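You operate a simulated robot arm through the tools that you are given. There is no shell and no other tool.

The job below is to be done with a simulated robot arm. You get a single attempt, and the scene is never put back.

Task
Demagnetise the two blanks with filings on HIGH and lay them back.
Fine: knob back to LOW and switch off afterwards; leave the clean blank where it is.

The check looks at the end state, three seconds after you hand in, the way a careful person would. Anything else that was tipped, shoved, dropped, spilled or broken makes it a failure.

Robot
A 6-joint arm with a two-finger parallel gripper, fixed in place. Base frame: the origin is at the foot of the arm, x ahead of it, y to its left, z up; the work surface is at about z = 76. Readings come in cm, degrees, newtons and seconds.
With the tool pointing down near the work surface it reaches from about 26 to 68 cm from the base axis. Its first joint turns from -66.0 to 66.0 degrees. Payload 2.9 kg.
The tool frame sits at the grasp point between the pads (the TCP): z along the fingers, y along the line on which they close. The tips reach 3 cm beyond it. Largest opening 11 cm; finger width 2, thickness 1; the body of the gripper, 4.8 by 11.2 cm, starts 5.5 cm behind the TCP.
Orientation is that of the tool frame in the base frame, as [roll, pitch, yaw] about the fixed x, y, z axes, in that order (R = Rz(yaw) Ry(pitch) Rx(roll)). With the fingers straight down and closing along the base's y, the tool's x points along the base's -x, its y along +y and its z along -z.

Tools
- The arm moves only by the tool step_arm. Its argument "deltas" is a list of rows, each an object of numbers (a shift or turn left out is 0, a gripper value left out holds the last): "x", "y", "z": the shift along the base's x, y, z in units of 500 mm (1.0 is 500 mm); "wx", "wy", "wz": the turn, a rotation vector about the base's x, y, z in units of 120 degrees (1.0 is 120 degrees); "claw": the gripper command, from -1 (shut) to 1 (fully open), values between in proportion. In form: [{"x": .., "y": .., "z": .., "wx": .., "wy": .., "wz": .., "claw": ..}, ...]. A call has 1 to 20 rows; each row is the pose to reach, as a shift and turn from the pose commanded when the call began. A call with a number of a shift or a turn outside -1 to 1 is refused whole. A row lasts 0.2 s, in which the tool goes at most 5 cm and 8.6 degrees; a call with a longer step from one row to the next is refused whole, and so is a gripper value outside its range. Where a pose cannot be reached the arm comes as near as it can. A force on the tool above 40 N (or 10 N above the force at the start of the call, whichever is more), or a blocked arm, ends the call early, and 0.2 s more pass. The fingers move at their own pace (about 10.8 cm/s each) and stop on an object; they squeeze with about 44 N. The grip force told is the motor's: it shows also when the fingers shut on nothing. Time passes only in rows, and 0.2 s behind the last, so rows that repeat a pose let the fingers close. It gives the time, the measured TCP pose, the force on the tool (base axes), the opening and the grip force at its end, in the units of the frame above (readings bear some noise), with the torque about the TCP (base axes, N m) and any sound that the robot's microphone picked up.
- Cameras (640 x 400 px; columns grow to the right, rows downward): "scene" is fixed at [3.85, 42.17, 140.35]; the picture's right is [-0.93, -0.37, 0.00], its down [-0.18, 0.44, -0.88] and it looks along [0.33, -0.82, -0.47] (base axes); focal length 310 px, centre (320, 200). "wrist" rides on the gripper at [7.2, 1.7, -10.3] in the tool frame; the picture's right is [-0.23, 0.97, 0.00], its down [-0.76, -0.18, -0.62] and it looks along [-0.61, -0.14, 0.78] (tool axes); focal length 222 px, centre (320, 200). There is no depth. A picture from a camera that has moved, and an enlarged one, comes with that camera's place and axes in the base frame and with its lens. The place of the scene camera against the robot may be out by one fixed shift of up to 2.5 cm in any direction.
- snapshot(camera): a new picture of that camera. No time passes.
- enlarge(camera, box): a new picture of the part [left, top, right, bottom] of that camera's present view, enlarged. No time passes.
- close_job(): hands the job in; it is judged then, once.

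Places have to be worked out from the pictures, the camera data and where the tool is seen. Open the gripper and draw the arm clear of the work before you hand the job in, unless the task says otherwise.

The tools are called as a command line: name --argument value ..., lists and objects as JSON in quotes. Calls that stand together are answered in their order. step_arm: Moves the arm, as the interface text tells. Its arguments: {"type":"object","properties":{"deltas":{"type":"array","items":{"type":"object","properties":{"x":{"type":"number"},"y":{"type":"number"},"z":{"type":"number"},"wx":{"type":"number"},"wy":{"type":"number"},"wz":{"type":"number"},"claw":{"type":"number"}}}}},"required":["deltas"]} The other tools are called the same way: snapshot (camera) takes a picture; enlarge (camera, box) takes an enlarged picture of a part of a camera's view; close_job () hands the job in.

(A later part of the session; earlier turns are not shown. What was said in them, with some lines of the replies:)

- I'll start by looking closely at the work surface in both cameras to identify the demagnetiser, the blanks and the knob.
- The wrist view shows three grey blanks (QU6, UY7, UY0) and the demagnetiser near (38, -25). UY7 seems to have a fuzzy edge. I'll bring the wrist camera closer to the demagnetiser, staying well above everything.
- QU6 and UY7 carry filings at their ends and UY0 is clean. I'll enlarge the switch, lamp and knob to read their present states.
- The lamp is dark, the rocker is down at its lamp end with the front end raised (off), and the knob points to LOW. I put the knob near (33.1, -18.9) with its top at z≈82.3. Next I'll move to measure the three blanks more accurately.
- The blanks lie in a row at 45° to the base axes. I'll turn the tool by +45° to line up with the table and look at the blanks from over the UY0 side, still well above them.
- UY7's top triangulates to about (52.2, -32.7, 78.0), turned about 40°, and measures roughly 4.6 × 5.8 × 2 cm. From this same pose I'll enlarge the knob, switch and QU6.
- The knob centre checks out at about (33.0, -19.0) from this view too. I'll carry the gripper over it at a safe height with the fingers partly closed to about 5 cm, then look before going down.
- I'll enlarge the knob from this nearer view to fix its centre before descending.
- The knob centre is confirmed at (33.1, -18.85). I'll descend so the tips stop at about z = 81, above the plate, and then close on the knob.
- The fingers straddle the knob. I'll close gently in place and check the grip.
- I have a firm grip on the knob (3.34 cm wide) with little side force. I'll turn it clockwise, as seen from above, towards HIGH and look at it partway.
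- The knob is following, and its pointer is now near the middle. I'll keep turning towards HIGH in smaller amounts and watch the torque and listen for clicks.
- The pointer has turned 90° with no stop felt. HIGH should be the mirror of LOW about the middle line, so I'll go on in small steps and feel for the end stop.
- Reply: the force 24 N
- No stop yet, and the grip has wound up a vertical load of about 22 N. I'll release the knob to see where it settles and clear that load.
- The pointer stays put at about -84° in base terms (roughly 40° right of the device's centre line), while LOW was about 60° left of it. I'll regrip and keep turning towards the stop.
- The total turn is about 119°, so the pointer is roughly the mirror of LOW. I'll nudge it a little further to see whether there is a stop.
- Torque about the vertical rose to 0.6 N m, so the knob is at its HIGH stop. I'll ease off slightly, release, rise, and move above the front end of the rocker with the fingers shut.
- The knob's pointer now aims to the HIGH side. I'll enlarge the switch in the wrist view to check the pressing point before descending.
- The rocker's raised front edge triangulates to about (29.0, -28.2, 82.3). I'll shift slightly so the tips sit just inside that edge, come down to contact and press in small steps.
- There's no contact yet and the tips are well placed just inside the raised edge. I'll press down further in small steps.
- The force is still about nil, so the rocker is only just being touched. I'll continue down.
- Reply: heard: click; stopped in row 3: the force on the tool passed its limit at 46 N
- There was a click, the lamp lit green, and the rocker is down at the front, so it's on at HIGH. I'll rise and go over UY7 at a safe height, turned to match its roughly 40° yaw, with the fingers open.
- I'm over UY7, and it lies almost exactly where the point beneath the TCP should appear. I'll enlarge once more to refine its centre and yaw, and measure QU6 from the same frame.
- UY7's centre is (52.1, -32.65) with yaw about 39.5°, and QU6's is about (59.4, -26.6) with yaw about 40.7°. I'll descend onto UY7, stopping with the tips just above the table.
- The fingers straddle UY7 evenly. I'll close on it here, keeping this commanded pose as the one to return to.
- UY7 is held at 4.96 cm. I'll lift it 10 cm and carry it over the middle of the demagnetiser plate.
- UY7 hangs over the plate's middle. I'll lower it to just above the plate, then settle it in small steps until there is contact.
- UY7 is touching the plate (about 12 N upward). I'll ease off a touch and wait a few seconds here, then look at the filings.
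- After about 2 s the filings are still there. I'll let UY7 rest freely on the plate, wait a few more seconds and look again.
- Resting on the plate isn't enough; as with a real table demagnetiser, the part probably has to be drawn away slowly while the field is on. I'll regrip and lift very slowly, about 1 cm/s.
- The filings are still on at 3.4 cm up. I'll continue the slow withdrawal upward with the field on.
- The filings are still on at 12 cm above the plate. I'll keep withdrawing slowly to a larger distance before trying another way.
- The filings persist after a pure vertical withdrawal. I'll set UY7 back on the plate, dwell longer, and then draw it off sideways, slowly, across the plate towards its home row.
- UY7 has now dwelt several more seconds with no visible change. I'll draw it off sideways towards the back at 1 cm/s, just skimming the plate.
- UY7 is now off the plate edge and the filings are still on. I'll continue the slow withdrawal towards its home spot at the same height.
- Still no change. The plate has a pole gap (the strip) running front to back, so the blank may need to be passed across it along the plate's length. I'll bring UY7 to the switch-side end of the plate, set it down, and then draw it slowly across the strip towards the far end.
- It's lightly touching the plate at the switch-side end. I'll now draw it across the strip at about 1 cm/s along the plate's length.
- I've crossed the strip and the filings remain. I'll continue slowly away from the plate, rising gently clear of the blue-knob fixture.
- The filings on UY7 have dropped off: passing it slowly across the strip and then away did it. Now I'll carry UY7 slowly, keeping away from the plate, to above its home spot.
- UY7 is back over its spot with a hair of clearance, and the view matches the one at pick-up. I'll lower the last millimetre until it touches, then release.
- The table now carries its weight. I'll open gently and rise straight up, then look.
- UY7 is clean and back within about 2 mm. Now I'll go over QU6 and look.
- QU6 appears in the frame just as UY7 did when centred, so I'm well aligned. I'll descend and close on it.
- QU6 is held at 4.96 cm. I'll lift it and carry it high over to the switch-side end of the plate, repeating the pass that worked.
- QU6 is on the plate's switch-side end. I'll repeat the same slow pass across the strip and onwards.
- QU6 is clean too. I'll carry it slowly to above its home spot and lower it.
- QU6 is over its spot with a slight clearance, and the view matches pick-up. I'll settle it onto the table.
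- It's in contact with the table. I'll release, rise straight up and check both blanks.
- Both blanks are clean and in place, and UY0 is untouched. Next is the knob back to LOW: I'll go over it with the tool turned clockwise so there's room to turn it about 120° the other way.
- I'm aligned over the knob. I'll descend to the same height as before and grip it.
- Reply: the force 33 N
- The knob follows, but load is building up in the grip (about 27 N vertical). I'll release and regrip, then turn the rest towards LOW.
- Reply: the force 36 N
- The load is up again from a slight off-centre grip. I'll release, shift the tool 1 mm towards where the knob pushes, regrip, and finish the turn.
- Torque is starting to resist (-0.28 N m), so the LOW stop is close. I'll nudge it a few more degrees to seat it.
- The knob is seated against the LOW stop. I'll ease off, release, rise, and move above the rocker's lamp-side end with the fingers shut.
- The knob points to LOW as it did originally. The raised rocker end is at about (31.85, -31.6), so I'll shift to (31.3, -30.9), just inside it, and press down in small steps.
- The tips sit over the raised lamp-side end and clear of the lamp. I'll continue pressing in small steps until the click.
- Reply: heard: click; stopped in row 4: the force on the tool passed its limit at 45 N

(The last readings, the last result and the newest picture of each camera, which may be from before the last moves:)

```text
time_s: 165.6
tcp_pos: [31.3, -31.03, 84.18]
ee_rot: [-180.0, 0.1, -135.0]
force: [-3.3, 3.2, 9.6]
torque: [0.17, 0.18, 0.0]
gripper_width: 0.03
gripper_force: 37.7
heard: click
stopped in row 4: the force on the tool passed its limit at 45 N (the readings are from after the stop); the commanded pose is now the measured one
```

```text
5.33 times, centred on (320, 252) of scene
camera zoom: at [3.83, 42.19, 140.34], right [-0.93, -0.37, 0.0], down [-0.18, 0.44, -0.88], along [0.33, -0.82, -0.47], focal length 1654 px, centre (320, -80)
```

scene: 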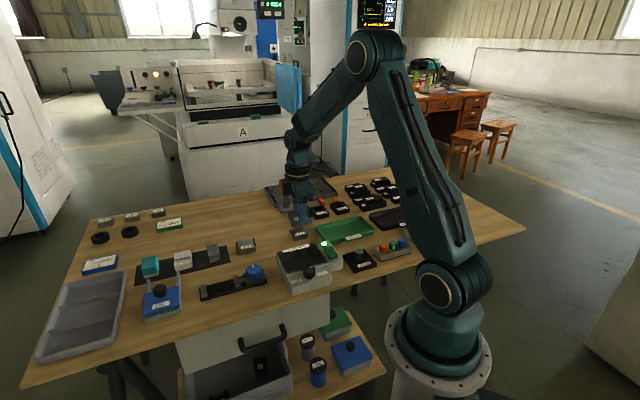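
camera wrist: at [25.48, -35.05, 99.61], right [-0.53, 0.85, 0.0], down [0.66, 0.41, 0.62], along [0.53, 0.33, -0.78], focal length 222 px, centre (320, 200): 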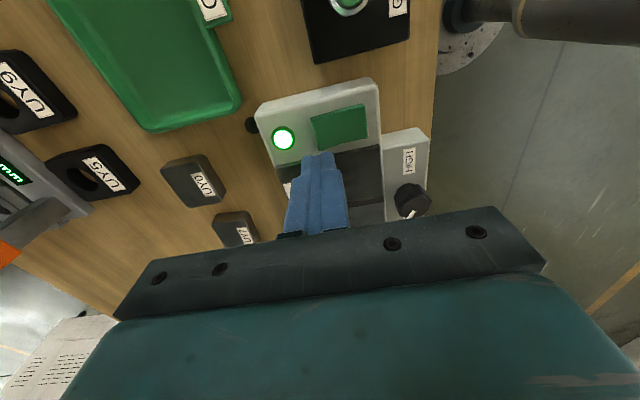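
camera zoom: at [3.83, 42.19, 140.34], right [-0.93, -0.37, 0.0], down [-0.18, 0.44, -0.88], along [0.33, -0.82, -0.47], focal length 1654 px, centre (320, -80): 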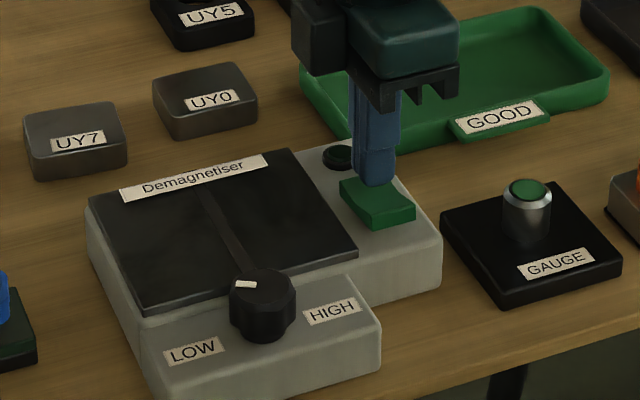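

It clicked and the lamp is dark, so it's off. I'll rise straight up, open the gripper and draw the arm well clear, then check the whole scene.

step_arm --deltas '[{"z": 0.03}, {"z": 0.1}, {"z": 0.2}, {"z": 0.3}, {"z": 0.4}, {"z": 0.46, "claw": 0.5}, {"z": 0.5, "x": 0.05, "claw": 1}, {"z": 0.54, "x": 0.1}, {"z": 0.56, "x": 0.15}, {"z": 0.56, "x": 0.15}]'

snapshot --camera "scene"

enlarge --camera "scene" --box '[210, 180, 410, 300]'

enlarge --camera "scene" --box '[280, 220, 360, 280]'

snapshot --camera "wrist"

```text
time_s: 167.8
tcp_pos: [38.76, -30.96, 112.16]
ee_rot: [-179.9, 0.1, -135.1]
force: [-0.1, -0.2, 0.3]
torque: [0.02, -0.02, -0.01]
gripper_width: 10.98
gripper_force: 0.0
```

```text
taken
```

scene: 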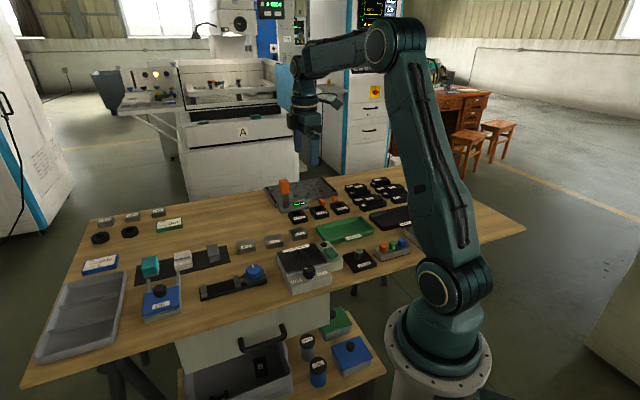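

```text
3.20 times, centred on (310, 240) of scene
camera zoom: at [3.85, 42.17, 140.35], right [-0.93, -0.37, 0.0], down [-0.18, 0.44, -0.88], along [0.33, -0.82, -0.47], focal length 993 px, centre (352, 72)
```

zoom: 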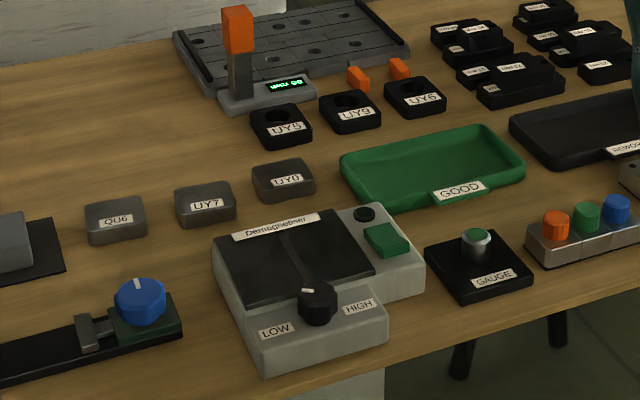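

```text
6.67 times, centred on (320, 250) of scene
camera zoom: at [3.85, 42.17, 140.35], right [-0.93, -0.37, 0.0], down [-0.18, 0.44, -0.88], along [0.33, -0.82, -0.47], focal length 2068 px, centre (320, -133)
```

zoom: 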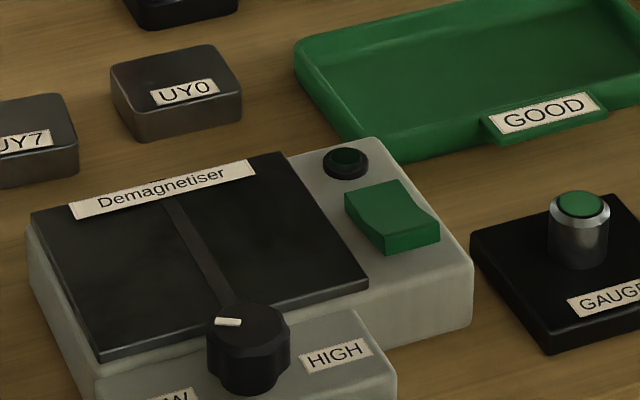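

```text
taken
camera wrist: at [32.51, -35.01, 122.57], right [-0.53, 0.85, 0.0], down [0.66, 0.41, 0.63], along [0.53, 0.33, -0.78], focal length 222 px, centre (320, 200)
```

wrist: 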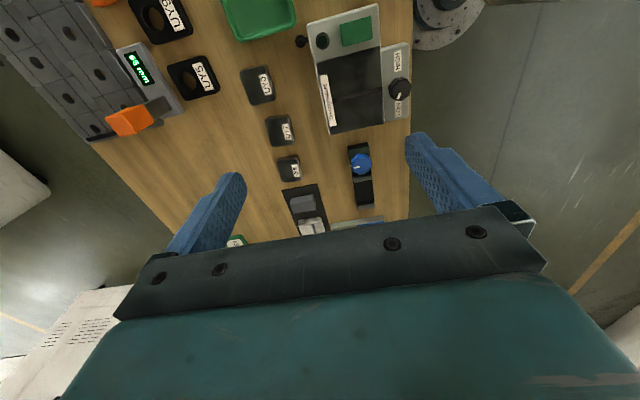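

Both blanks are clean and back in their places, and UY0 hasn't moved. The knob is at LOW, the switch is off with the lamp dark, nothing else is disturbed, and the open gripper is clear. I'm handing the job in.

close_job

```text
The job is handed in.
```

I demagnetised both blanks with filings, QU6 and UY7, on HIGH and laid them back in their places. The last pictures show no filings on either.

- **How it worked:** Resting UY7 on the plate, lifting it off and sliding it off the back left the filings on. They came off both blanks only after a slow pass across the plate's centre strip and then away, with the field still on.
- **Position:** Compared with the earlier pictures, UY7 and QU6 each sit within about 2 mm of where they started.
- **Clean blank:** I never touched UY0.
- **Demagnetiser:** The knob is back against its LOW stop. I switched it off last; it clicked and the lamp is dark.

Nothing else on the table looks moved. The gripper is open and the arm is well clear.
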